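You operate a simulated robot arm through the tools that you are given. There is no shell and no other tool. Be economical: measure what you need, move in short steps, check, and stop when the job is done.

You are at the controls of a simulated robot arm. One attempt, no reset.

Task
Clean the ink smudge off the planning table with eraser and cleaner.
Fine: use the wooden eraser and the cleaner tub; put the eraser back and press the tub's lid on again. What is to be rubbed or washed off counts as gone when no trace of it is left.

It is judged by the outcome, as a careful person would: the job done as asked, and still so three seconds after it is handed in. It fails if anything else is knocked over, pushed out of place, dropped, spilled or broken. A push-on lid holds only when it is set on centred and level and pressed home; a screw cap is set on level and turned clockwise until tight.

Robot
A 6-joint arm with a fingered hand on a trunk, on a base that drives. Base frame: it is fixed to the floor where the robot stands at the start and does not move with it; the origin is under the middle of the robot, x ahead of it, y to its left, z up; the surface under the hand at the start is at about z = 800. Readings come in mm, rad, newtons and seconds.
With the tool pointing down near the work surface it reaches from about 420 to 820 mm from the robot's upright axis, wherever it stands. Its first joint turns from -2.897 to 2.897 rad. Places, roughly: ink smudge [500, 400, 800]; planning table top [600, 300, 800]. Payload 4 kg.
The TCP is the grasp point between the finger pads, 20 mm short of the fingertips. In the tool frame z runs along the fingers and y along their closing line. Largest opening 140 mm; the body of the gripper starts 54 mm behind the TCP. The gripper is a hand of 3 fingers: y runs from the thumb to the fingers, the wrist lies at [0, 0, -215] in the tool frame, and closing takes about 1.5 s.
Orientation is told as [roll, pitch, yaw] about the base's x, y, z axes, in that order, counted from this pose: with the fingers straight down and closing along the base's y, the tool's x points along the base's -x, its y along +y and its z along -z.

Tools
- The arm moves only by the tool servo_tool. Its argument "motion" is a list of rows, each a list of 3 entries, a list of its own where there are three numbers: the shift along the base's x, y, z in mm, then the turn, a rotation vector about the base's x, y, z in rad, then the opening in per cent of the stroke, from 0 (shut) to 100 (fully open). In form: [[[tx, ty, tz], [ax, ay, az], claw], ...]. A call has 1 to 10 rows; each row shifts and turns the commanded pose from where the row before left it. Each row takes 0.2 s and may step no farther than 50 mm and 0.15 rad from the row before; otherwise, or with a gripper value out of range, the whole call is refused. Where a pose cannot be reached the arm comes as near as it can. A force on the tool above 50 N (or 10 N above the force at the start of the call, whichever is more), or a blocked arm, ends the call early, and 0.2 s more pass. Each finger travels about 45 mm/s and halts on what it meets, pressing with about 26 N; the grip force reading is that of the motor and also rises with nothing between the fingers. The clock runs only during rows and for 0.2 s after the last one: add rows that do not move to give the fingers time. The reply holds the time, the measured pose of the TCP, the force on the tool along the base axes, the opening and the grip force, in the units named above and with some noise, with the torque about the TCP (base axes, N m) and any sound that the robot's microphone picked up.
- Cameras (640 x 400 px; columns grow to the right, rows downward): "scene" is now at [45.1, 156.9, 1490]; the picture's right is [-0.47, -0.88, 0.00], its down [-0.65, 0.35, -0.68] and it looks along [0.59, -0.32, -0.74] (base axes); focal length 260 px, centre (320, 200). "wrist" rides on the gripper at [74, -43, -79] in the tool frame; the picture's right is [0.50, 0.87, 0.00], its down [-0.59, 0.34, -0.73] and it looks along [-0.64, 0.37, 0.68] (tool axes); focal length 275 px, centre (320, 200). There is no depth. A picture from a camera that has moved, and an enlarged one, comes with that camera's place and axes in the base frame and with its lens. The place of the scene camera against the robot may be out by one fixed shift of up to 18 mm in any direction.
- capture(camera): a new picture of that camera. No time passes.
- slide_trunk(by): slides the trunk up (or, below 0, down) by that many mm; the arm and the scene camera ride with it, the base frame stays. It gives what a move gives, with no picture.
- steer(legs): drives the robot by 1 to 6 legs, each [ahead, left, turn to the left] in mm, mm and rad, along the robot's own axes; the way and the turn of a leg run together, so that a leg with both is an arc; at most 1500 mm and 3.142 rad a leg. The arm and the cameras ride along, it lands a little off, and it stops where it bumps. It gives what a move gives.
- preshape(shape): the hand has 3 fingers and takes this shape, open, in about a second: jaw (thumb against the fingers, like two jaws); tri (thumb and two fingers); tip (a fingertip pinch); poke (one finger out to press); point (the index stretched); flat (the hand flat); cup (the hand cupped); fist (a fist). The gripper value then closes the fingers along that shape, each until it touches; the sizes above hold for jaw. It gives what a move gives, with no picture.
- aim_head(pan, tilt): turns the head with the scene camera to pan (to the left, within 2.094 rad either way) and tilt (down, from -0.506 to 1.204), counted from straight ahead of the robot. It gives what a move gives.
- enlarge(camera, box): a new picture of the part [left, top, right, bottom] of that camera's present view, enlarged. No time passes.
- hand_in(): hands the job in; it is judged then, once.

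Work in short steps. Places have to be worked out from the pictures, the camera data and where the tool is seen: move nearer, look again, correct. Check each grasp and each placing, and mend what went wrong. You have 120 turns and 90 pictures in all, those below and enlarged ones among them. Open the gripper and draw the arm clear of the work before you hand the job in, unless the task says otherwise; then end with one line.

The tools are called after ">>>" as name(argument=value, ...) on one line, values as JSON. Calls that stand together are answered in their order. servo_tool: Moves the arm, as the interface text tells. Its arguments: {"type":"object","properties":{"motion":{"type":"array","items":{"type":"array"}}},"required":["motion"]} The other tools are called the same way: slide_trunk (by) slides the trunk up or down; preshape (shape) gives the hand a shape; steer (legs) drives the base; aim_head (pan, tilt) turns the head that bears the scene camera; capture (camera) takes a picture; enlarge (camera, box) takes an enlarged picture of a part of a camera's view; hand_in () hands the job in.

At the start:

```text
time_s: 0.0
ee_pos: [444.1, 201.6, 1153.6]
ee_rot: [-0.001, -0.002, -0.002]
wrist_force: [1.2, -0.2, 0.3]
wrist_torque: [0.03, 0.0, -0.01]
opening: 140.1
finger_force: 0.0
shape: jaw
trunk travel left (down, up): [-100.0, 490.0]
robot x, y, heading: [3.8, -0.7, -0.0]
head pan, tilt: [-0.494, 0.829]
```

scene: 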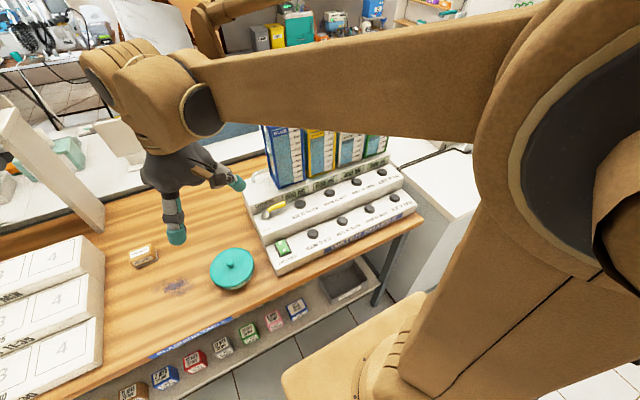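
wrist: 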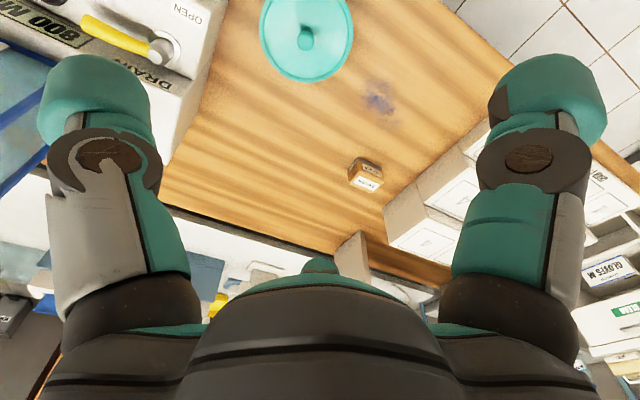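

I'll take a closer look at the tub, smudge and eraser in both cameras.

>>> enlarge(camera="scene", box=[100, 220, 280, 330])

>>> enlarge(camera="wrist", box=[240, 0, 460, 200])

```text
3.56 times, centred on (190, 275) of scene
camera zoom: at [45.1, 156.9, 1490.0], right [-0.47, -0.88, 0.0], down [-0.65, 0.35, -0.68], along [0.59, -0.32, -0.74], focal length 926 px, centre (782, -67)
```

zoom: 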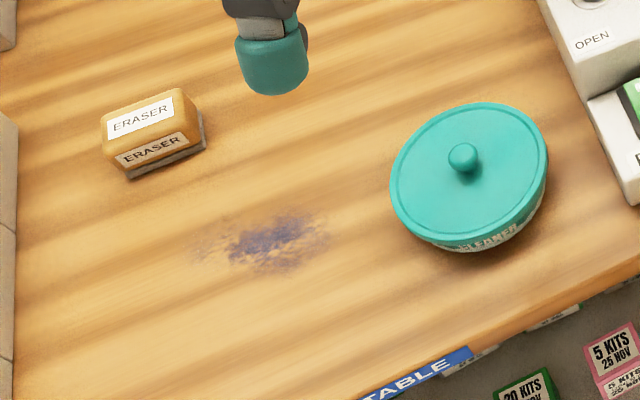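

```text
2.00 times, centred on (350, 100) of wrist
camera zoom: at [370.8, 157.2, 1232.1], right [-0.5, 0.87, 0.0], down [0.59, 0.34, 0.73], along [0.64, 0.37, -0.68], focal length 551 px, centre (260, 400)
```

zoom: 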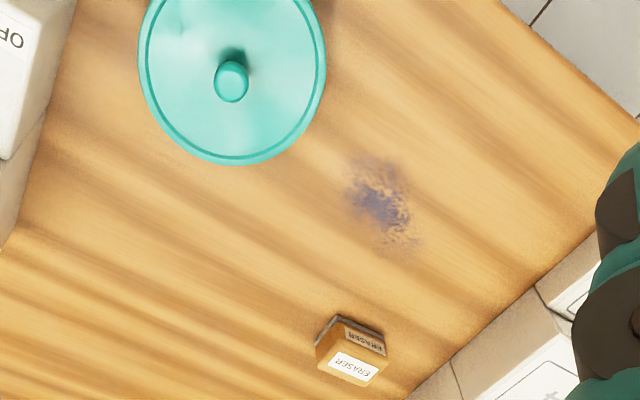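

The wrist camera puts the smudge near [519, 360], the tub knob near [480, 200] and the eraser near [640, 425]. I'll lower the hand over the tub for a better look.

>>> servo_tool(motion=[[[10, 0, -45], [0, 0, 0], 100], [[10, 0, -45], [0, 0, 0], 100], [[10, 0, -45], [0, 0, 0], 100], [[0, 0, -30], [0, 0, 0], 100], [[0, 0, 0], [0, 0, 0], 100]])

>>> capture(camera="wrist")

>>> capture(camera="scene")

```text
time_s: 1.2
ee_pos: [474.1, 202.7, 986.5]
ee_rot: [0.0, 0.0, 0.0]
wrist_force: [-0.1, -0.8, 0.4]
wrist_torque: [0.0, -0.02, -0.02]
opening: 140.0
finger_force: 0.0
shape: jaw
trunk travel left (down, up): [-100.0, 490.0]
robot x, y, heading: [-3.4, -0.1, 0.004]
head pan, tilt: [-0.494, 0.829]
```

```text
85 pictures are left
camera wrist: at [401.4, 157.4, 1065.4], right [-0.5, 0.87, 0.0], down [0.59, 0.34, 0.73], along [0.64, 0.37, -0.68], focal length 275 px, centre (320, 200)
```

wrist: 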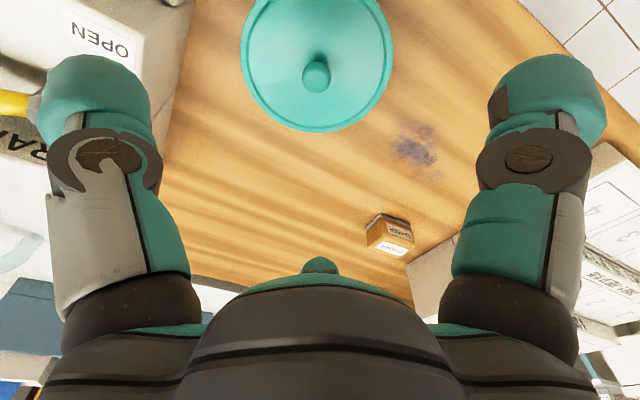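

```text
84 pictures are left
camera scene: at [45.1, 156.9, 1490.0], right [-0.47, -0.88, 0.0], down [-0.65, 0.35, -0.68], along [0.59, -0.32, -0.74], focal length 260 px, centre (320, 200)
```

scene: 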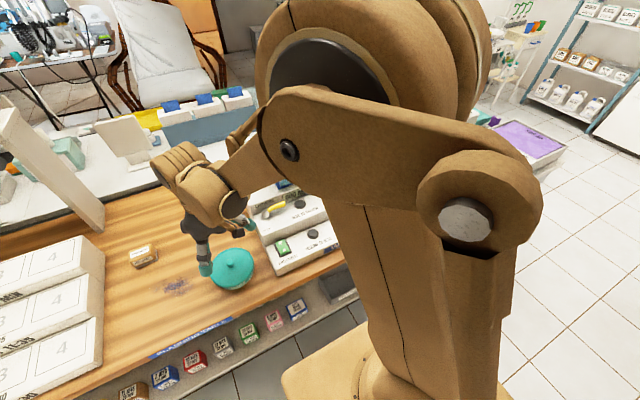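

The two wrist views intersect with the knob top at about [482.6, 200.8, 850]. I'll narrow the hand, centre it over the knob at a safe height and look again.

>>> servo_tool(motion=[[[8.5, -2, -40], [0, 0, 0], 45], [[0, 0, -30], [0, 0, 0], 45], [[0, 0, 0], [0, 0, 0], 45], [[0, 0, 0], [0, 0, 0], 45], [[0, 0, 0], [0, 0, 0], 45]])

>>> capture(camera="wrist")

>>> enlarge(camera="scene", box=[180, 210, 280, 300])

```text
time_s: 2.4
ee_pos: [483.8, 198.9, 918.2]
ee_rot: [0.0, 0.002, -0.001]
wrist_force: [-0.7, 0.3, 0.9]
wrist_torque: [0.02, -0.02, 0.0]
opening: 63.5
finger_force: 0.0
shape: jaw
trunk travel left (down, up): [-100.0, 490.0]
robot x, y, heading: [0.8, 1.3, 0.001]
head pan, tilt: [-0.494, 0.829]
```

```text
83 pictures are left
camera wrist: at [410.7, 154.0, 996.2], right [-0.5, 0.87, 0.0], down [0.59, 0.34, 0.73], along [0.64, 0.37, -0.68], focal length 275 px, centre (320, 200)
```

wrist: 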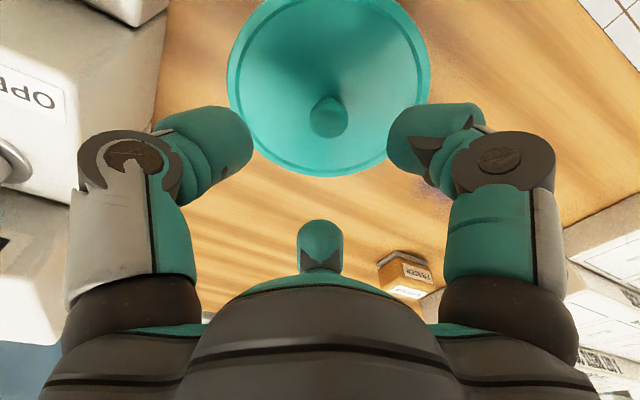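

```text
4.44 times, centred on (230, 255) of scene
camera zoom: at [45.2, 156.9, 1490.0], right [-0.47, -0.88, 0.0], down [-0.65, 0.35, -0.68], along [0.59, -0.32, -0.74], focal length 1157 px, centre (720, -44)
```

zoom: 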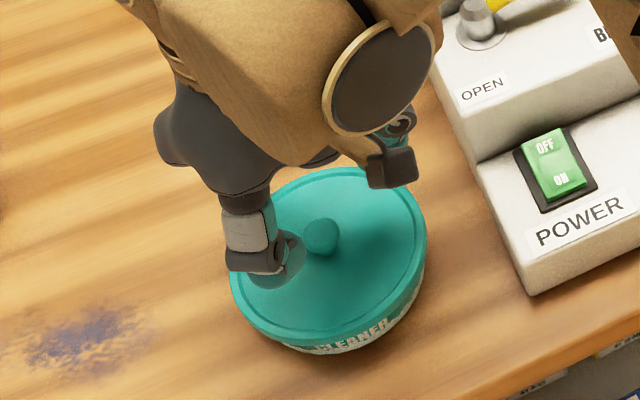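

The lid top is near z 836 and the knob, about 20 mm wide, is centred near [482.5, 200.5, 846]. I'll descend until the fingertips sit just above the lid, watching the force.

>>> servo_tool(motion=[[[-1, 2, -30], [0, 0, 0], 40], [[0, 0, -16], [0, 0, 0], 36], [[0, 0, -5], [0, 0, 0], 36], [[0, 0, -4], [0, 0, 0], 36], [[0, 0, 0], [0, 0, 0], 36]])

>>> capture(camera="wrist")

>>> enlarge(camera="scene", box=[180, 210, 280, 300])

```text
time_s: 3.6
ee_pos: [481.1, 201.3, 863.6]
ee_rot: [-0.002, -0.001, -0.001]
wrist_force: [0.2, 0.0, 0.1]
wrist_torque: [-0.01, -0.01, 0.0]
opening: 51.0
finger_force: 0.0
shape: jaw
trunk travel left (down, up): [-100.0, 490.0]
robot x, y, heading: [0.4, -2.2, -0.003]
head pan, tilt: [-0.494, 0.829]
```

```text
81 pictures are left
camera wrist: at [409.4, 157.0, 942.6], right [-0.5, 0.87, 0.0], down [0.59, 0.34, 0.73], along [0.64, 0.37, -0.68], focal length 275 px, centre (320, 200)
```

wrist: 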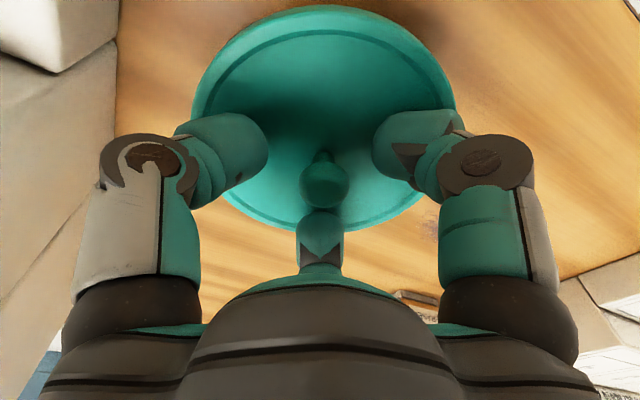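

```text
4.44 times, centred on (230, 255) of scene
camera zoom: at [45.2, 156.9, 1490.0], right [-0.47, -0.88, 0.0], down [-0.65, 0.35, -0.68], along [0.59, -0.32, -0.74], focal length 1157 px, centre (720, -44)
```

zoom: 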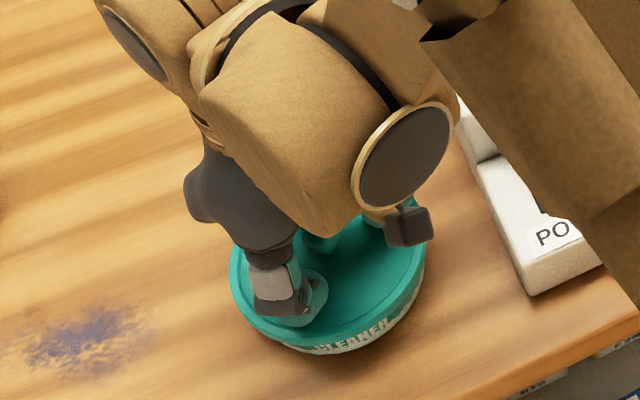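

The knob is a ball on a stem, centred near z 852. I'll go down 5 mm and close on it.

>>> servo_tool(motion=[[[1, 0, -5], [0, 0, 0], 36], [[0, 0, 0], [0, 0, 0], 20], [[0, 0, 0], [0, 0, 0], 8], [[0, 0, 0], [0, 0, 0], 0], [[0, 0, 0], [0, 0, 0], 0], [[0, 0, 0], [0, 0, 0], 0]])

>>> capture(camera="wrist")

```text
time_s: 5.0
ee_pos: [482.7, 201.3, 859.6]
ee_rot: [-0.001, 0.0, 0.0]
wrist_force: [0.0, -3.4, 8.4]
wrist_torque: [0.03, -0.04, 0.0]
opening: 31.5
finger_force: 26.2
shape: jaw
trunk travel left (down, up): [-100.0, 490.0]
robot x, y, heading: [-2.7, -3.6, -0.004]
head pan, tilt: [-0.494, 0.829]
heard: snap
```

```text
79 pictures are left
camera wrist: at [409.9, 156.5, 937.9], right [-0.5, 0.87, 0.0], down [0.59, 0.34, 0.73], along [0.64, 0.37, -0.68], focal length 275 px, centre (320, 200)
```

wrist: 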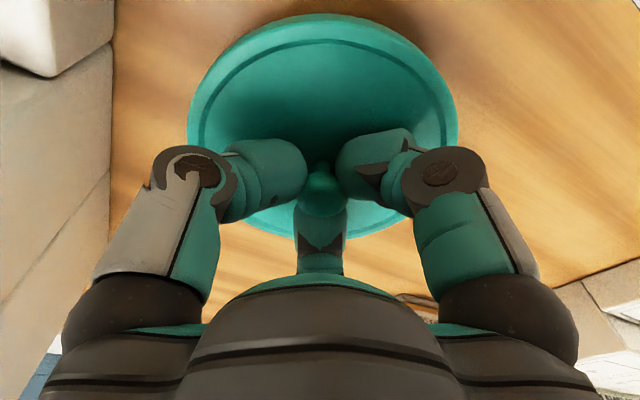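

The hand closed on the knob with a snap, which is probably the lid coming loose. I'll lift gently and check whether only the lid comes up.

>>> servo_tool(motion=[[[0, 0, 5], [0, 0, 0], 0], [[0, 0, 5], [0, 0, 0], 0], [[0, 0, 8], [0, 0, 0], 0], [[0, 0, 0], [0, 0, 0], 0]])

>>> capture(camera="wrist")

>>> enlarge(camera="scene", box=[180, 210, 280, 300])

```text
time_s: 6.0
ee_pos: [481.7, 201.3, 876.9]
ee_rot: [0.002, 0.0, 0.0]
wrist_force: [-0.4, -0.2, -0.4]
wrist_torque: [0.0, 0.03, -0.02]
opening: 29.8
finger_force: 26.0
shape: jaw
trunk travel left (down, up): [-100.0, 490.0]
robot x, y, heading: [-2.0, 1.3, -0.001]
head pan, tilt: [-0.494, 0.829]
```

```text
78 pictures are left
camera wrist: at [409.4, 157.0, 955.7], right [-0.5, 0.87, 0.0], down [0.59, 0.34, 0.73], along [0.64, 0.37, -0.68], focal length 275 px, centre (320, 200)
```

wrist: 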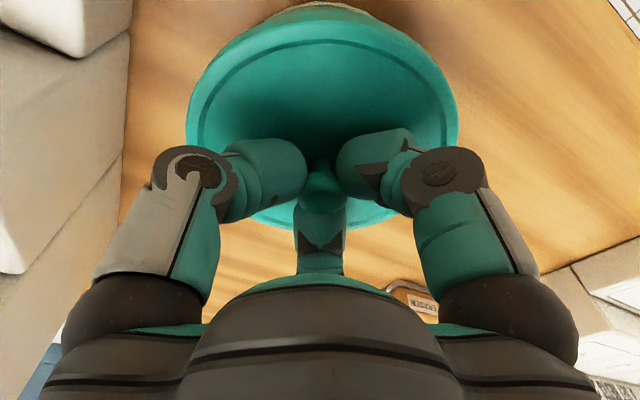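

```text
4.44 times, centred on (230, 255) of scene
camera zoom: at [45.2, 156.9, 1489.9], right [-0.47, -0.88, 0.0], down [-0.65, 0.35, -0.68], along [0.59, -0.32, -0.74], focal length 1157 px, centre (720, -44)
```

zoom: 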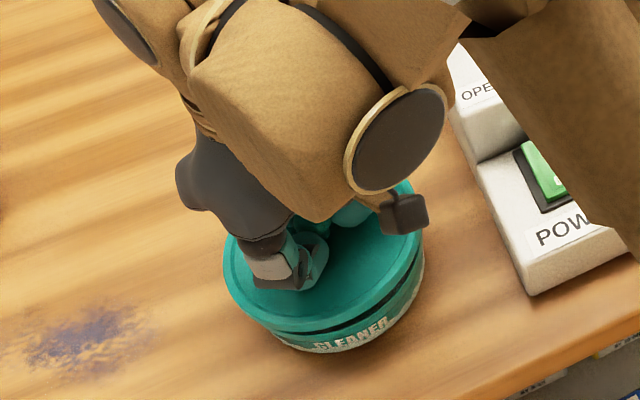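

The lid came off cleanly and the tub stayed put. I'll raise it and carry it over to the clear table near [620, 270].

>>> servo_tool(motion=[[[0, 0, 25], [0, 0, 0], 0], [[0, 0, 25], [0, 0, 0], 0], [[40, 15, 0], [0, 0, 0], 0], [[40, 20, 0], [0, 0, 0], 0], [[40, 20, 0], [0, 0, 0], 0], [[18, 14, 0], [0, 0, 0], 0], [[0, 0, -25], [0, 0, 0], 0], [[0, 0, -25], [0, 0, 0], 0], [[0, 0, 0], [0, 0, 0], 0]])

>>> capture(camera="scene")

>>> capture(camera="wrist")

```text
time_s: 8.0
ee_pos: [621.8, 270.0, 876.5]
ee_rot: [0.001, 0.0, 0.0]
wrist_force: [-0.4, 0.3, -0.6]
wrist_torque: [0.0, 0.0, 0.02]
opening: 30.3
finger_force: 25.6
shape: jaw
trunk travel left (down, up): [-100.0, 490.0]
robot x, y, heading: [-0.2, 1.3, -0.003]
head pan, tilt: [-0.494, 0.829]
```

```text
76 pictures are left
camera scene: at [45.3, 157.0, 1490.0], right [-0.47, -0.88, 0.0], down [-0.65, 0.35, -0.68], along [0.59, -0.32, -0.74], focal length 260 px, centre (320, 200)
```

scene: 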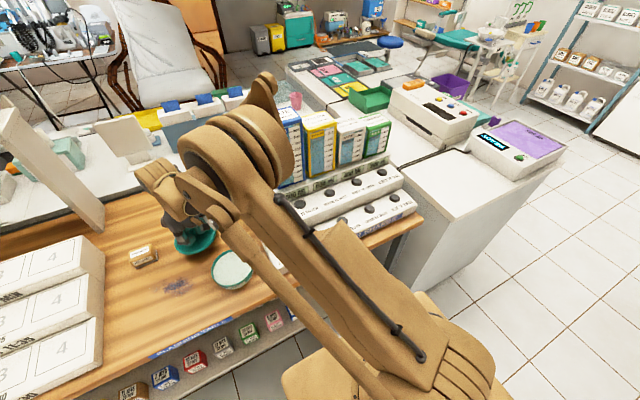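

```text
75 pictures are left
camera wrist: at [548.2, 226.5, 955.5], right [-0.5, 0.87, 0.0], down [0.59, 0.34, 0.73], along [0.64, 0.37, -0.68], focal length 275 px, centre (320, 200)
```

wrist: 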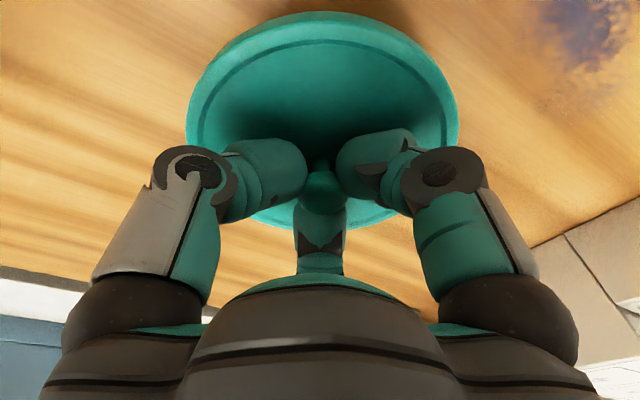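

The area under the lid is clear. I'll lower in small steps until I feel contact.

>>> servo_tool(motion=[[[0, 0, -20], [0, 0, 0], 0], [[0, 0, -10], [0, 0, 0], 0], [[0, 0, -4], [0, 0, 0], 0], [[0, 0, -3], [0, 0, 0], 0], [[0, 0, 0], [0, 0, 0], 0]])

>>> enlarge(camera="scene", box=[130, 190, 270, 300])

```text
time_s: 9.2
ee_pos: [621.3, 269.8, 839.2]
ee_rot: [0.0, 0.001, 0.0]
wrist_force: [0.6, 0.3, 0.2]
wrist_torque: [0.02, 0.02, 0.01]
opening: 29.9
finger_force: 26.2
shape: jaw
trunk travel left (down, up): [-100.0, 490.0]
robot x, y, heading: [1.3, -1.4, 0.004]
head pan, tilt: [-0.494, 0.829]
```

```text
3.64 times, centred on (200, 245) of scene
camera zoom: at [45.3, 157.0, 1489.9], right [-0.47, -0.88, 0.0], down [-0.65, 0.35, -0.68], along [0.59, -0.32, -0.74], focal length 947 px, centre (756, 36)
```

zoom: 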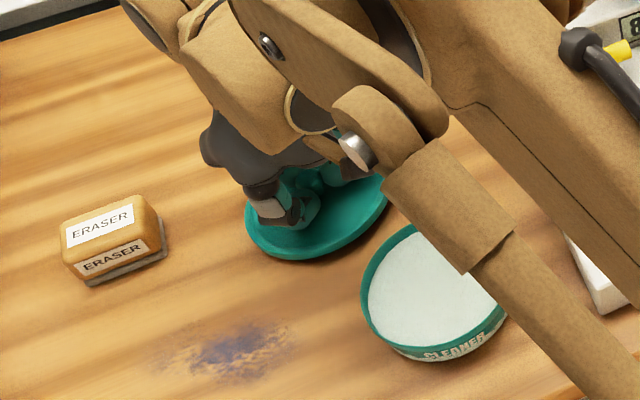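

There's no contact yet, so I'll keep going in 2 mm steps.

>>> servo_tool(motion=[[[0, 0, -2], [0, 0, 0], 0], [[0, 0, -2], [0, 0, 0], 0], [[0, 0, 0], [0, 0, 0], 0]])

```text
time_s: 10.0
ee_pos: [619.3, 270.3, 834.4]
ee_rot: [0.0, 0.0, -0.001]
wrist_force: [-0.3, 0.6, 0.2]
wrist_torque: [0.02, 0.0, 0.01]
opening: 30.1
finger_force: 25.6
shape: jaw
trunk travel left (down, up): [-100.0, 490.0]
robot x, y, heading: [2.7, 1.0, 0.0]
head pan, tilt: [-0.494, 0.829]
```

Still nothing on the force reading, so I'll continue down.

>>> servo_tool(motion=[[[0, 0, -2], [0, 0, 0], 0], [[0, 0, -1.5], [0, 0, 0], 0], [[0, 0, 0], [0, 0, 0], 0]])

>>> enlarge(camera="scene", box=[170, 220, 240, 270])

```text
time_s: 10.8
ee_pos: [620.1, 270.6, 832.1]
ee_rot: [-0.001, 0.0, 0.0]
wrist_force: [-0.2, -0.6, 0.7]
wrist_torque: [0.02, -0.04, 0.03]
opening: 30.2
finger_force: 25.9
shape: jaw
trunk travel left (down, up): [-100.0, 490.0]
robot x, y, heading: [-2.0, 0.3, -0.0]
head pan, tilt: [-0.494, 0.829]
```

```text
8.00 times, centred on (205, 245) of scene
camera zoom: at [45.2, 156.9, 1490.0], right [-0.47, -0.88, 0.0], down [-0.65, 0.35, -0.68], along [0.59, -0.32, -0.74], focal length 2083 px, centre (1240, -160)
```

zoom: 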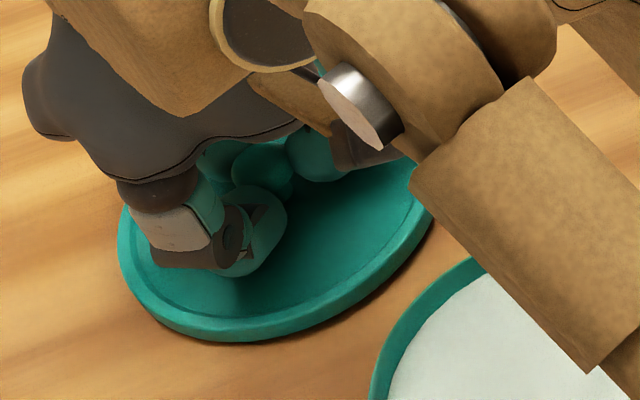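

The lid is nearly on the table. I'll ease down a little further.

>>> servo_tool(motion=[[[0, 0, -1.5], [0, 0, 0], 0], [[0, 0, -1.5], [0, 0, 0], 0], [[0, 0, 0], [0, 0, 0], 0]])

```text
time_s: 11.6
ee_pos: [621.5, 270.7, 828.2]
ee_rot: [0.0, 0.001, 0.001]
wrist_force: [-1.4, -0.1, 2.5]
wrist_torque: [0.08, -0.04, -0.01]
opening: 29.9
finger_force: 25.9
shape: jaw
trunk travel left (down, up): [-100.0, 490.0]
robot x, y, heading: [-3.4, 1.5, 0.001]
head pan, tilt: [-0.494, 0.829]
```

Contact is light at 2.5 N. I'll open the hand and rise straight up.

>>> servo_tool(motion=[[[0, 0, 0], [0, 0, 0], 10], [[0, 0, 0], [0, 0, 0], 25], [[0, 0, 0], [0, 0, 0], 36], [[0, 0, 0], [0, 0, 0], 36], [[0, 0, 15], [0, 0, 0], 36], [[0, 0, 40], [0, 0, 0], 36], [[0, 0, 50], [0, 0, 0], 36], [[0, 0, 20], [0, 0, 0], 60], [[0, 0, 0], [0, 0, 0], 70]])

>>> capture(camera="wrist")

>>> enlarge(camera="scene", box=[110, 210, 270, 310])

```text
time_s: 13.6
ee_pos: [619.9, 270.0, 952.7]
ee_rot: [0.0, 0.001, 0.001]
wrist_force: [-0.5, -0.5, -0.4]
wrist_torque: [0.04, -0.02, -0.04]
opening: 97.2
finger_force: 0.2
shape: jaw
trunk travel left (down, up): [-100.0, 490.0]
robot x, y, heading: [-0.2, -0.4, 0.003]
head pan, tilt: [-0.494, 0.829]
```

```text
72 pictures are left
camera wrist: at [547.5, 226.1, 1032.0], right [-0.5, 0.87, 0.0], down [0.59, 0.34, 0.73], along [0.64, 0.37, -0.68], focal length 275 px, centre (320, 200)
```

wrist: 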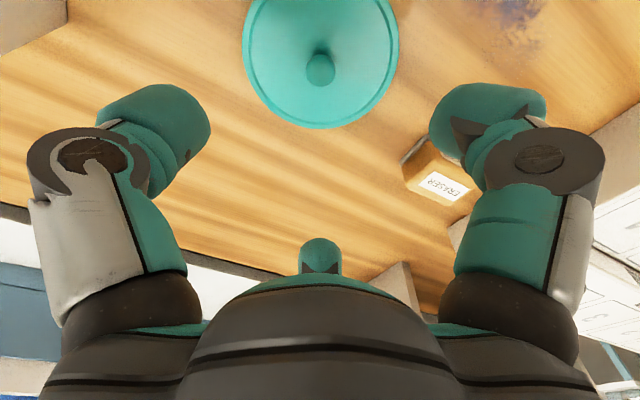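

```text
4.00 times, centred on (190, 260) of scene
camera zoom: at [45.3, 157.0, 1489.9], right [-0.47, -0.88, 0.0], down [-0.65, 0.35, -0.68], along [0.59, -0.32, -0.74], focal length 1041 px, centre (840, -40)
```

zoom: 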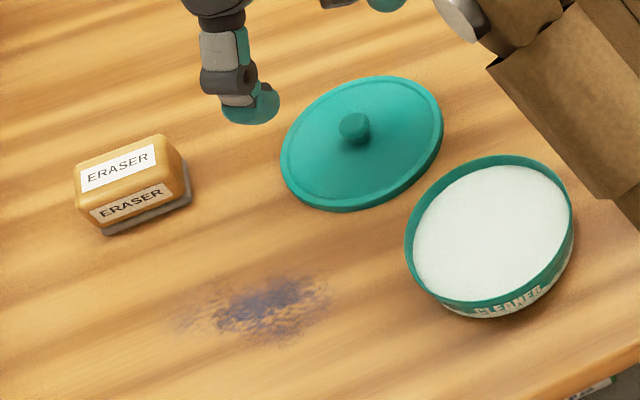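

The lid rests flat and the tub is open. The scene view, corrected by about +20 mm in x, puts the eraser near [651, 422] with its long side along y. I'll move above it and look.

>>> servo_tool(motion=[[[8, 38, 0], [0, 0, 0], 70], [[8, 38, 0], [0, 0, 0], 70], [[8, 38, 0], [0, 0, 0], 70], [[7, 38, -10], [0, 0, 0], 70], [[0, 0, -20], [0, 0, 0], 70], [[0, 0, 0], [0, 0, 0], 70]])

>>> capture(camera="wrist")

>>> enlarge(camera="scene", box=[100, 210, 200, 290])

```text
time_s: 15.0
ee_pos: [651.5, 422.8, 924.7]
ee_rot: [0.0, 0.001, 0.001]
wrist_force: [1.1, -0.7, -0.2]
wrist_torque: [-0.03, -0.01, 0.0]
opening: 97.7
finger_force: 0.1
shape: jaw
trunk travel left (down, up): [-100.0, 490.0]
robot x, y, heading: [0.7, -1.0, -0.002]
head pan, tilt: [-0.494, 0.829]
```

```text
70 pictures are left
camera wrist: at [578.4, 378.1, 1002.2], right [-0.5, 0.87, 0.0], down [0.59, 0.34, 0.73], along [0.64, 0.37, -0.68], focal length 275 px, centre (320, 200)
```

wrist: 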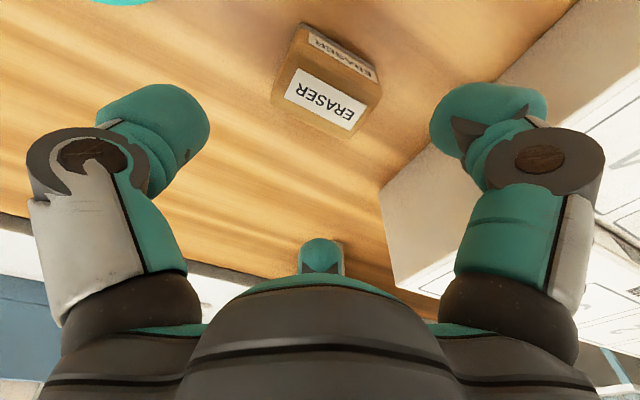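

```text
5.00 times, centred on (150, 250) of scene
camera zoom: at [45.3, 157.0, 1490.0], right [-0.47, -0.88, 0.0], down [-0.65, 0.35, -0.68], along [0.59, -0.32, -0.74], focal length 1302 px, centre (1170, -50)
```

zoom: 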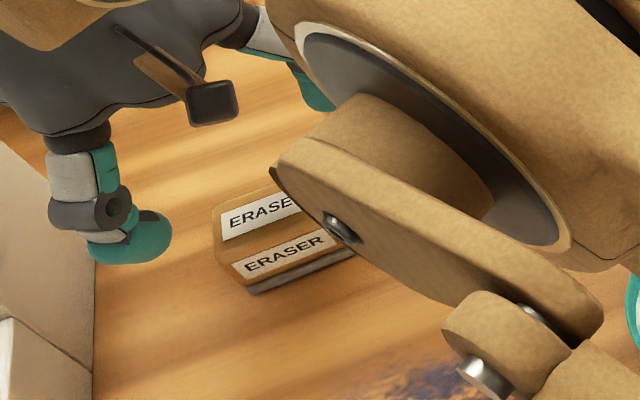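

The eraser is centred near [650.5, 424, top 833] and square to the hand. I'll descend to TCP z 828 with the fingers straddling it, then close.

>>> servo_tool(motion=[[[0, 1, -40], [0, 0, 0], 70], [[0, 0, -30], [0, 0, 0], 70], [[0, 0, -20], [0, 0, 0], 70], [[0, 0, -6], [0, 0, 0], 70], [[0, 0, 0], [0, 0, 0], 70]])

>>> capture(camera="wrist")

>>> enlarge(camera="scene", box=[100, 210, 200, 290])

```text
time_s: 16.2
ee_pos: [652.2, 423.3, 826.2]
ee_rot: [0.0, 0.001, 0.001]
wrist_force: [0.2, 0.8, -1.3]
wrist_torque: [0.01, 0.0, 0.01]
opening: 97.6
finger_force: 0.1
shape: jaw
trunk travel left (down, up): [-100.0, 490.0]
robot x, y, heading: [-0.6, -0.4, 0.0]
head pan, tilt: [-0.494, 0.829]
```

```text
68 pictures are left
camera wrist: at [578.6, 379.2, 905.9], right [-0.5, 0.87, 0.0], down [0.59, 0.34, 0.73], along [0.64, 0.37, -0.68], focal length 275 px, centre (320, 200)
```

wrist: 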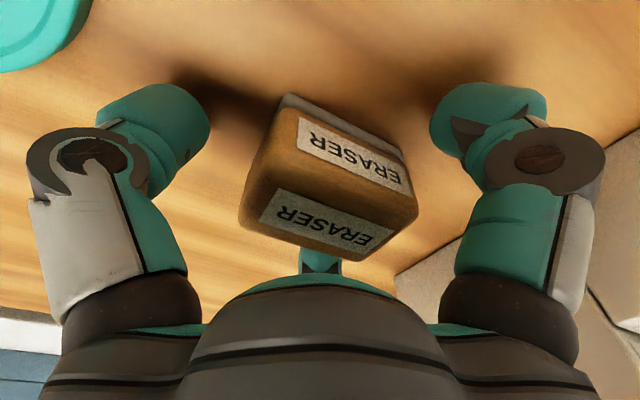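

```text
5.00 times, centred on (150, 250) of scene
camera zoom: at [45.3, 157.1, 1489.9], right [-0.47, -0.88, 0.0], down [-0.65, 0.35, -0.68], along [0.59, -0.32, -0.74], focal length 1302 px, centre (1170, -50)
```

zoom: 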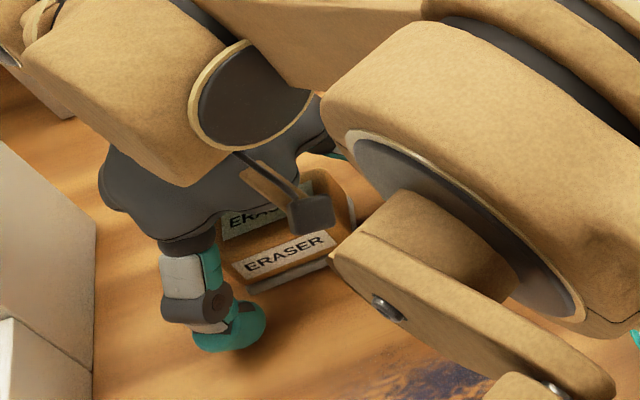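

The eraser is centred between the fingers, with its top near z 838. Closing now.

>>> servo_tool(motion=[[[-1, 0, 1], [0, 0, 0], 55], [[0, 0, 0], [0, 0, 0], 45], [[0, 0, 0], [0, 0, 0], 35], [[0, 0, 0], [0, 0, 0], 20], [[0, 0, 0], [0, 0, 0], 10], [[0, 0, 0], [0, 0, 0], 0]])

>>> capture(camera="wrist")

```text
time_s: 17.6
ee_pos: [651.2, 423.3, 827.9]
ee_rot: [-0.001, 0.0, -0.001]
wrist_force: [-0.3, 0.1, 0.6]
wrist_torque: [0.04, 0.02, 0.01]
opening: 47.2
finger_force: 25.6
shape: jaw
trunk travel left (down, up): [-100.0, 490.0]
robot x, y, heading: [-2.1, -1.9, 0.002]
head pan, tilt: [-0.494, 0.829]
```

```text
66 pictures are left
camera wrist: at [577.6, 379.5, 907.1], right [-0.5, 0.87, 0.0], down [0.59, 0.34, 0.73], along [0.64, 0.37, -0.68], focal length 275 px, centre (320, 200)
```

wrist: 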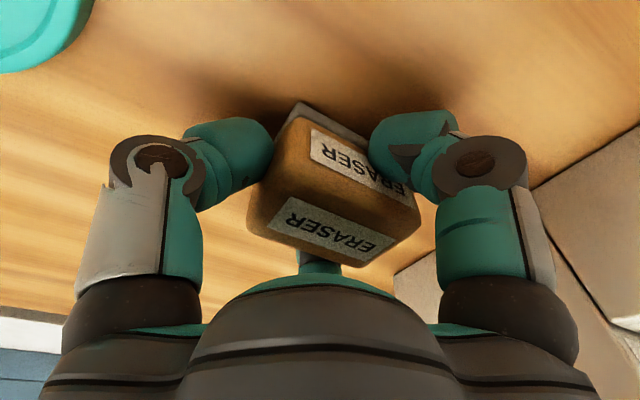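

The hand is gripping at 47 mm. I'll lift the eraser and carry it up to z 930, then check it.

>>> servo_tool(motion=[[[0, 0, 10], [0, 0, 0], 0], [[0, 0, 40], [0, 0, 0], 0], [[0, 0, 50], [0, 0, 0], 0], [[0, 0, 0], [0, 0, 0], 0]])

>>> capture(camera="wrist")

>>> enlarge(camera="scene", box=[80, 180, 280, 310])

```text
time_s: 18.6
ee_pos: [650.0, 422.7, 925.9]
ee_rot: [-0.001, 0.0, 0.001]
wrist_force: [-0.6, 0.7, -0.8]
wrist_torque: [-0.01, -0.01, 0.03]
opening: 47.2
finger_force: 25.5
shape: jaw
trunk travel left (down, up): [-100.0, 490.0]
robot x, y, heading: [1.2, -0.9, -0.001]
head pan, tilt: [-0.494, 0.829]
```

```text
65 pictures are left
camera wrist: at [577.3, 379.3, 1005.0], right [-0.5, 0.87, 0.0], down [0.59, 0.34, 0.73], along [0.64, 0.37, -0.68], focal length 275 px, centre (320, 200)
```

wrist: 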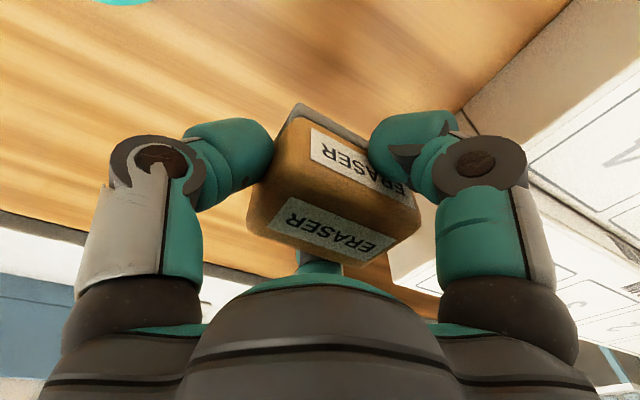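

```text
3.08 times, centred on (180, 245) of scene
camera zoom: at [45.5, 157.1, 1489.9], right [-0.47, -0.88, 0.0], down [-0.65, 0.35, -0.68], along [0.59, -0.32, -0.74], focal length 801 px, centre (751, 62)
```

zoom: 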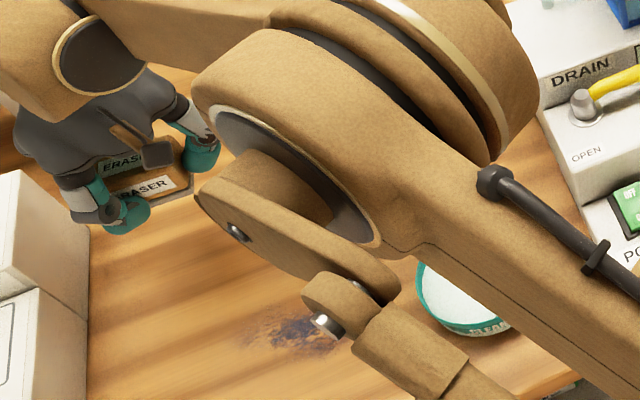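

The eraser is held firmly, with its felt about 28 mm below the TCP. I'll carry it over the tub at this height.

>>> servo_tool(motion=[[[-28, -37, 0], [0, 0, 0], 0], [[-28, -37, 0], [0, 0, 0], 0], [[-28, -37, 0], [0, 0, 0], 0], [[-28, -37, 0], [0, 0, 0], 0], [[-28, -37, 0], [0, 0, 0], 0], [[-27.5, -36.5, 0], [0, 0, 0], 0], [[0, 0, -35], [0, 0, 0], 0], [[0, 0, 0], [0, 0, 0], 0]])

>>> capture(camera="wrist")

>>> enlarge(camera="scene", box=[130, 200, 280, 300])

```text
time_s: 20.4
ee_pos: [482.2, 202.6, 893.5]
ee_rot: [0.0, 0.0, 0.0]
wrist_force: [-0.7, 1.0, -0.4]
wrist_torque: [-0.04, -0.01, 0.01]
opening: 46.9
finger_force: 26.0
shape: jaw
trunk travel left (down, up): [-100.0, 490.0]
robot x, y, heading: [-3.4, 1.0, -0.001]
head pan, tilt: [-0.494, 0.829]
```

```text
63 pictures are left
camera wrist: at [408.8, 158.2, 971.9], right [-0.5, 0.87, 0.0], down [0.59, 0.34, 0.73], along [0.64, 0.37, -0.68], focal length 275 px, centre (320, 200)
```

wrist: 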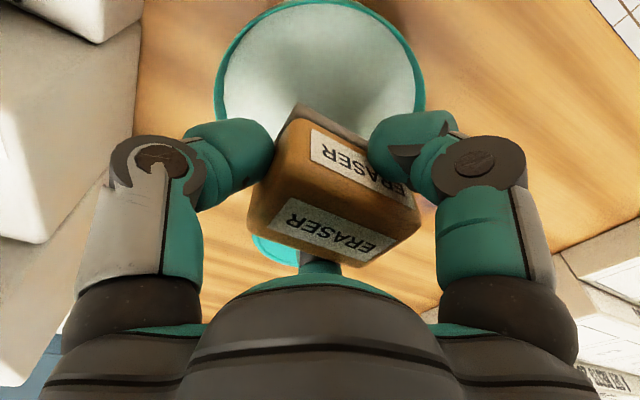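

```text
4.00 times, centred on (205, 250) of scene
camera zoom: at [45.2, 157.0, 1490.0], right [-0.47, -0.88, 0.0], down [-0.65, 0.35, -0.68], along [0.59, -0.32, -0.74], focal length 1041 px, centre (780, 0)
```

zoom: 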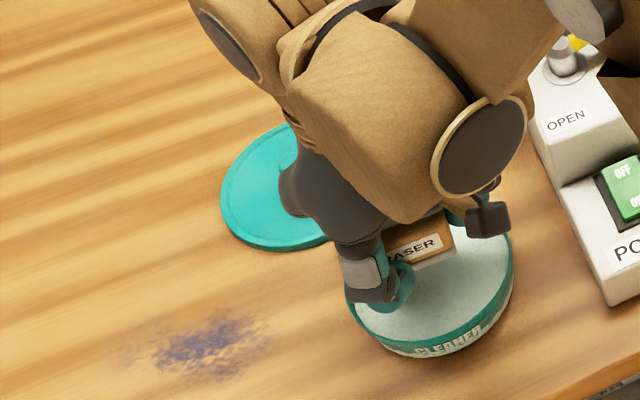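

The eraser is centred over the tub. I'll lower it to the surface in small steps.

>>> servo_tool(motion=[[[0, -1, -20], [0, 0, 0], 0], [[0, 0, -10], [0, 0, 0], 0], [[0, 0, -4], [0, 0, 0], 0], [[0, 0, -3], [0, 0, 0], 0], [[0, 0, -3], [0, 0, 0], 0], [[0, 0, 0], [0, 0, 0], 0]])

>>> enlarge(camera="scene", box=[200, 225, 270, 295])

>>> capture(camera="wrist")

```text
time_s: 21.8
ee_pos: [483.0, 200.9, 854.3]
ee_rot: [0.0, -0.001, 0.002]
wrist_force: [-0.7, -0.2, -1.3]
wrist_torque: [-0.03, 0.01, 0.0]
opening: 46.6
finger_force: 25.8
shape: jaw
trunk travel left (down, up): [-100.0, 490.0]
robot x, y, heading: [-0.1, -0.0, 0.002]
head pan, tilt: [-0.494, 0.829]
```

```text
5.71 times, centred on (235, 260) of scene
camera zoom: at [45.3, 157.0, 1489.9], right [-0.47, -0.88, 0.0], down [-0.65, 0.35, -0.68], along [0.59, -0.32, -0.74], focal length 1488 px, centre (806, -143)
```

zoom: 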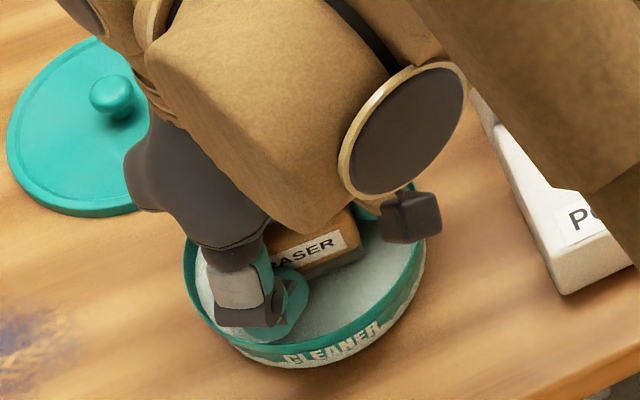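

```text
60 pictures are left
camera wrist: at [409.5, 156.9, 933.0], right [-0.5, 0.87, 0.0], down [0.59, 0.34, 0.73], along [0.64, 0.37, -0.68], focal length 275 px, centre (320, 200)
```

wrist: 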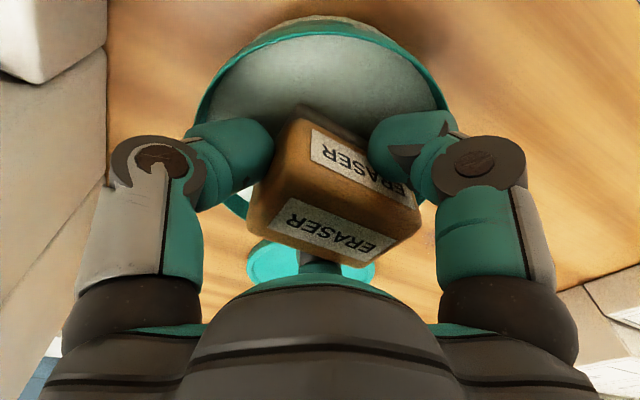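

Force is still about zero, so I'll go down in 2 mm steps, staying gentle.

>>> servo_tool(motion=[[[0, 0, -2], [0, 0, 0], 0], [[0, 0, -2], [0, 0, 0], 0], [[0, 0, -2], [0, 0, 0], 0], [[0, 0, 0], [0, 0, 0], 0]])

>>> capture(camera="wrist")

```text
time_s: 22.6
ee_pos: [481.5, 200.8, 850.1]
ee_rot: [0.001, -0.003, -0.002]
wrist_force: [3.0, -2.2, 41.9]
wrist_torque: [-0.03, 0.0, 0.0]
opening: 50.5
finger_force: 26.0
shape: jaw
trunk travel left (down, up): [-100.0, 490.0]
robot x, y, heading: [-1.3, -2.2, 0.001]
head pan, tilt: [-0.494, 0.829]
stopped in row 4: the force on the tool passed its limit at 51 N (the readings are from after the stop); the commanded pose is now the measured one
```

```text
59 pictures are left
camera wrist: at [408.4, 155.8, 928.9], right [-0.5, 0.87, 0.0], down [0.59, 0.34, 0.74], along [0.64, 0.37, -0.68], focal length 275 px, centre (320, 200)
```

wrist: 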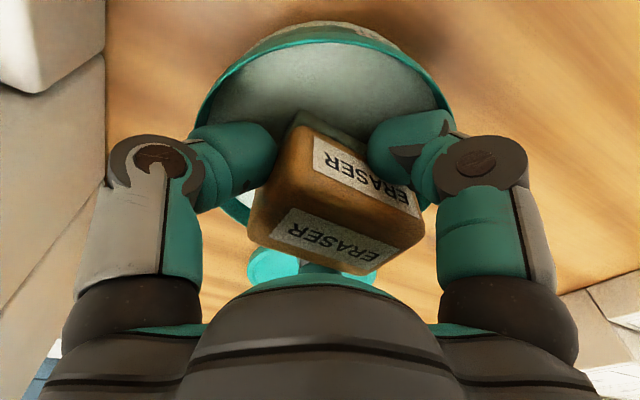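

The felt pressed into the cleaner, which is firm at about z 824. The eraser shifted up slightly in the grip. I'll raise it and check how it sits.

>>> servo_tool(motion=[[[0, 0, 2], [0, 0, 0], 0], [[0, 0, 8], [0, 0, 0], 0], [[0, 0, 40], [0, 0, 0], 0], [[0, 0, 20], [0, 0, 0], 0], [[0, 0, 0], [0, 0, 0], 0]])

>>> capture(camera="wrist")

>>> enlarge(camera="scene", box=[130, 200, 280, 300])

```text
time_s: 23.9
ee_pos: [484.0, 200.3, 918.5]
ee_rot: [0.0, 0.0, 0.0]
wrist_force: [-0.3, -0.2, -0.2]
wrist_torque: [-0.02, -0.01, 0.01]
opening: 48.0
finger_force: 26.3
shape: jaw
trunk travel left (down, up): [-100.0, 490.0]
robot x, y, heading: [-1.7, 0.8, -0.002]
head pan, tilt: [-0.494, 0.829]
```

```text
58 pictures are left
camera wrist: at [409.9, 157.2, 998.5], right [-0.5, 0.87, 0.0], down [0.59, 0.34, 0.73], along [0.64, 0.37, -0.68], focal length 275 px, centre (320, 200)
```

wrist: 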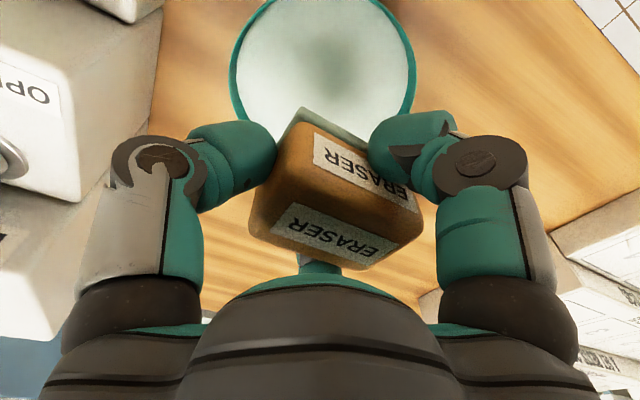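

```text
4.00 times, centred on (205, 250) of scene
camera zoom: at [45.5, 157.0, 1489.9], right [-0.47, -0.88, 0.0], down [-0.65, 0.35, -0.68], along [0.59, -0.32, -0.74], focal length 1041 px, centre (780, 0)
```

zoom: 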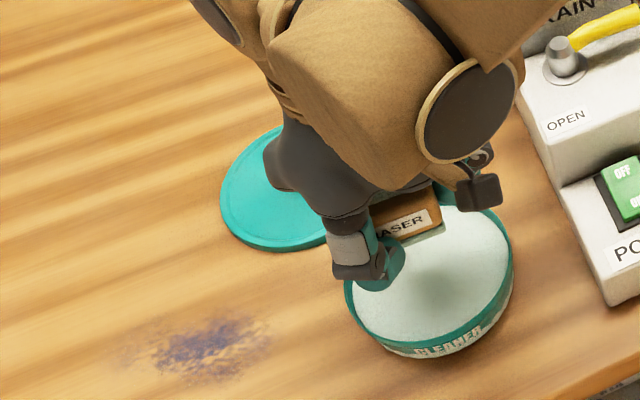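

The felt has turned greenish, so it is wetted with cleaner. The smudge spans about x 485–545, y 310–412. I'll move over its centre and lower.

>>> servo_tool(motion=[[[8, 40, 0], [0, 0, 0], 0], [[8, 40, 0], [0, 0, 0], 0], [[8, 40, 0], [0, 0, 0], 0], [[9, 40, 0], [0, 0, 0], 0], [[0, 0, -45], [0, 0, 0], 0], [[0, 0, -30], [0, 0, 0], 0], [[0, 0, -10], [0, 0, 0], 0], [[0, 0, -4], [0, 0, 0], 0], [[0, 0, 0], [0, 0, 0], 0]])

>>> capture(camera="wrist")

>>> enlarge(camera="scene", box=[110, 210, 260, 310])

```text
time_s: 25.9
ee_pos: [515.8, 359.6, 827.0]
ee_rot: [0.0, 0.0, 0.0]
wrist_force: [-0.1, 0.4, -0.9]
wrist_torque: [0.0, 0.0, 0.01]
opening: 48.1
finger_force: 26.2
shape: jaw
trunk travel left (down, up): [-100.0, 490.0]
robot x, y, heading: [1.7, 1.7, 0.001]
head pan, tilt: [-0.494, 0.829]
```

```text
56 pictures are left
camera wrist: at [442.6, 316.1, 907.4], right [-0.5, 0.87, 0.0], down [0.59, 0.34, 0.73], along [0.64, 0.37, -0.68], focal length 275 px, centre (320, 200)
```

wrist: 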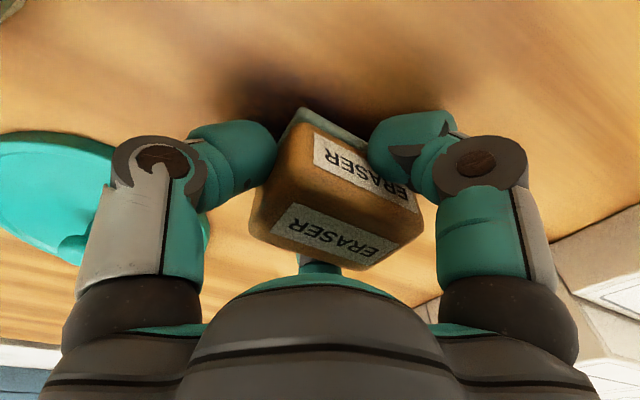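

```text
4.00 times, centred on (185, 260) of scene
camera zoom: at [45.5, 157.1, 1489.9], right [-0.47, -0.88, 0.0], down [-0.65, 0.35, -0.68], along [0.59, -0.32, -0.74], focal length 1041 px, centre (860, -40)
```

zoom: 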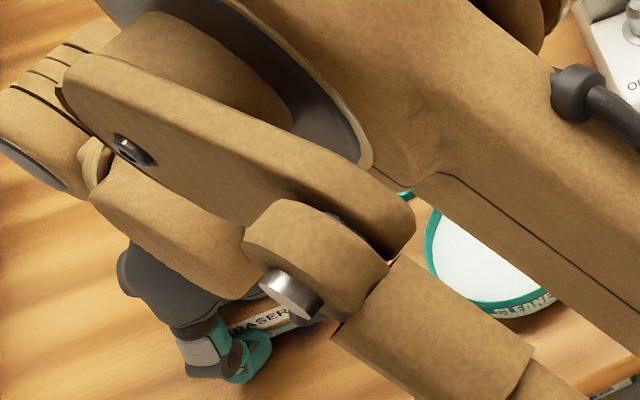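

The eraser is over the smudge with no contact yet. I'll lower in 1 mm steps.

>>> servo_tool(motion=[[[0, 0, -1], [0, 0, 0], 0], [[0, 0, -1], [0, 0, 0], 0], [[0, 0, 0], [0, 0, 0], 0]])

```text
time_s: 26.6
ee_pos: [516.1, 359.8, 825.1]
ee_rot: [0.001, 0.0, 0.0]
wrist_force: [0.0, -0.4, -0.5]
wrist_torque: [0.01, -0.01, -0.02]
opening: 48.1
finger_force: 26.2
shape: jaw
trunk travel left (down, up): [-100.0, 490.0]
robot x, y, heading: [-3.5, -0.6, 0.001]
head pan, tilt: [-0.494, 0.829]
```

Still no contact, so I'll go down a bit more.

>>> servo_tool(motion=[[[0, 0, -1], [0, 0, 0], 0], [[0, 0, -0.7], [0, 0, 0], 0], [[0, 0, 0], [0, 0, 0], 0]])

```text
time_s: 27.4
ee_pos: [516.4, 360.9, 825.3]
ee_rot: [-0.001, -0.001, 0.0]
wrist_force: [1.1, 1.7, 6.8]
wrist_torque: [-0.04, 0.0, 0.02]
opening: 47.7
finger_force: 26.1
shape: jaw
trunk travel left (down, up): [-100.0, 490.0]
robot x, y, heading: [3.9, -2.8, -0.001]
head pan, tilt: [-0.494, 0.829]
```

Contact is 7 N. I'll press slightly more and rub back and forth along y.

>>> servo_tool(motion=[[[0, 0, -0.6], [0, 0, 0], 0], [[0, 15, 0], [0, 0, 0], 0], [[0, 15, 0], [0, 0, 0], 0], [[0, 12, 0], [0, 0, 0], 0], [[0, -18, 0], [0, 0, 0], 0], [[0, -18, 0], [0, 0, 0], 0], [[0, -18, 0], [0, 0, 0], 0], [[0, -18, 0], [0, 0, 0], 0], [[0, 15, 0], [0, 0, 0], 0], [[0, 15, 0], [0, 0, 0], 0]])

>>> capture(camera="wrist")

```text
time_s: 29.6
ee_pos: [517.6, 358.6, 824.4]
ee_rot: [-0.001, -0.002, -0.002]
wrist_force: [0.0, -7.1, 10.8]
wrist_torque: [-0.05, 0.01, 0.0]
opening: 47.8
finger_force: 25.1
shape: jaw
trunk travel left (down, up): [-100.0, 490.0]
robot x, y, heading: [-0.6, -0.1, -0.002]
head pan, tilt: [-0.494, 0.829]
```

```text
54 pictures are left
camera wrist: at [442.8, 314.6, 903.9], right [-0.5, 0.87, 0.0], down [0.59, 0.34, 0.74], along [0.64, 0.37, -0.68], focal length 275 px, centre (320, 200)
```

wrist: 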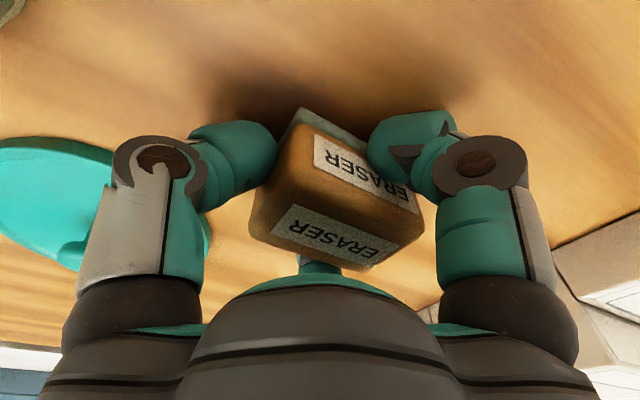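

The rubbing is steady at about 11 N. I'll cover the near band (x≈500) next.

>>> servo_tool(motion=[[[-16, 0, 0], [0, 0, 0], 0], [[0, 20, 0], [0, 0, 0], 0], [[0, 20, 0], [0, 0, 0], 0], [[0, -20, 0], [0, 0, 0], 0], [[0, -20, 0], [0, 0, 0], 0], [[0, -15, 0], [0, 0, 0], 0], [[0, -15, 0], [0, 0, 0], 0], [[0, 20, 0], [0, 0, 0], 0], [[0, 20, 0], [0, 0, 0], 0], [[0, 20, 0], [0, 0, 0], 0]])

>>> servo_tool(motion=[[[16, 0, 0], [0, 0, 0], 0], [[16, 0, 0], [0, 0, 0], 0], [[0, 10, 0], [0, 0, 0], 0], [[0, -20, 0], [0, 0, 0], 0], [[0, -20, 0], [0, 0, 0], 0], [[0, -20, 0], [0, 0, 0], 0], [[0, -15, 0], [0, 0, 0], 0], [[0, 20, 0], [0, 0, 0], 0], [[0, 20, 0], [0, 0, 0], 0], [[0, 20, 0], [0, 0, 0], 0]])

>>> servo_tool(motion=[[[-16, 0, 0], [0, 0, 0], 0], [[0, 10, 0], [0, 0, 0], 0], [[0, -20, 0], [0, 0, 0], 0], [[0, -20, 0], [0, 0, 0], 0], [[0, -20, 0], [0, 0, 0], 0], [[0, -15, 0], [0, 0, 0], 0], [[0, 20, 0], [0, 0, 0], 0], [[0, 15, 0], [0, 0, 0], 0], [[0, 0, 30], [0, 0, 0], 0], [[0, 0, 40], [0, 0, 0], 0]])

```text
time_s: 31.9
ee_pos: [500.4, 390.5, 825.0]
ee_rot: [0.0, -0.001, -0.001]
wrist_force: [0.2, -2.4, 3.4]
wrist_torque: [0.02, 0.01, 0.03]
opening: 47.2
finger_force: 25.6
shape: jaw
trunk travel left (down, up): [-100.0, 490.0]
robot x, y, heading: [0.5, 2.2, 0.0]
head pan, tilt: [-0.494, 0.829]
```

```text
time_s: 34.0
ee_pos: [531.9, 385.2, 824.6]
ee_rot: [0.001, -0.002, -0.003]
wrist_force: [1.2, -0.9, 7.2]
wrist_torque: [0.04, -0.02, -0.01]
opening: 47.3
finger_force: 25.6
shape: jaw
trunk travel left (down, up): [-100.0, 490.0]
robot x, y, heading: [2.5, -0.3, -0.005]
head pan, tilt: [-0.494, 0.829]
```

```text
time_s: 36.2
ee_pos: [513.6, 356.6, 894.5]
ee_rot: [-0.001, -0.001, 0.001]
wrist_force: [-0.1, 0.8, -0.4]
wrist_torque: [0.0, -0.01, -0.05]
opening: 47.4
finger_force: 26.5
shape: jaw
trunk travel left (down, up): [-100.0, 490.0]
robot x, y, heading: [3.9, -2.3, -0.001]
head pan, tilt: [-0.494, 0.829]
```

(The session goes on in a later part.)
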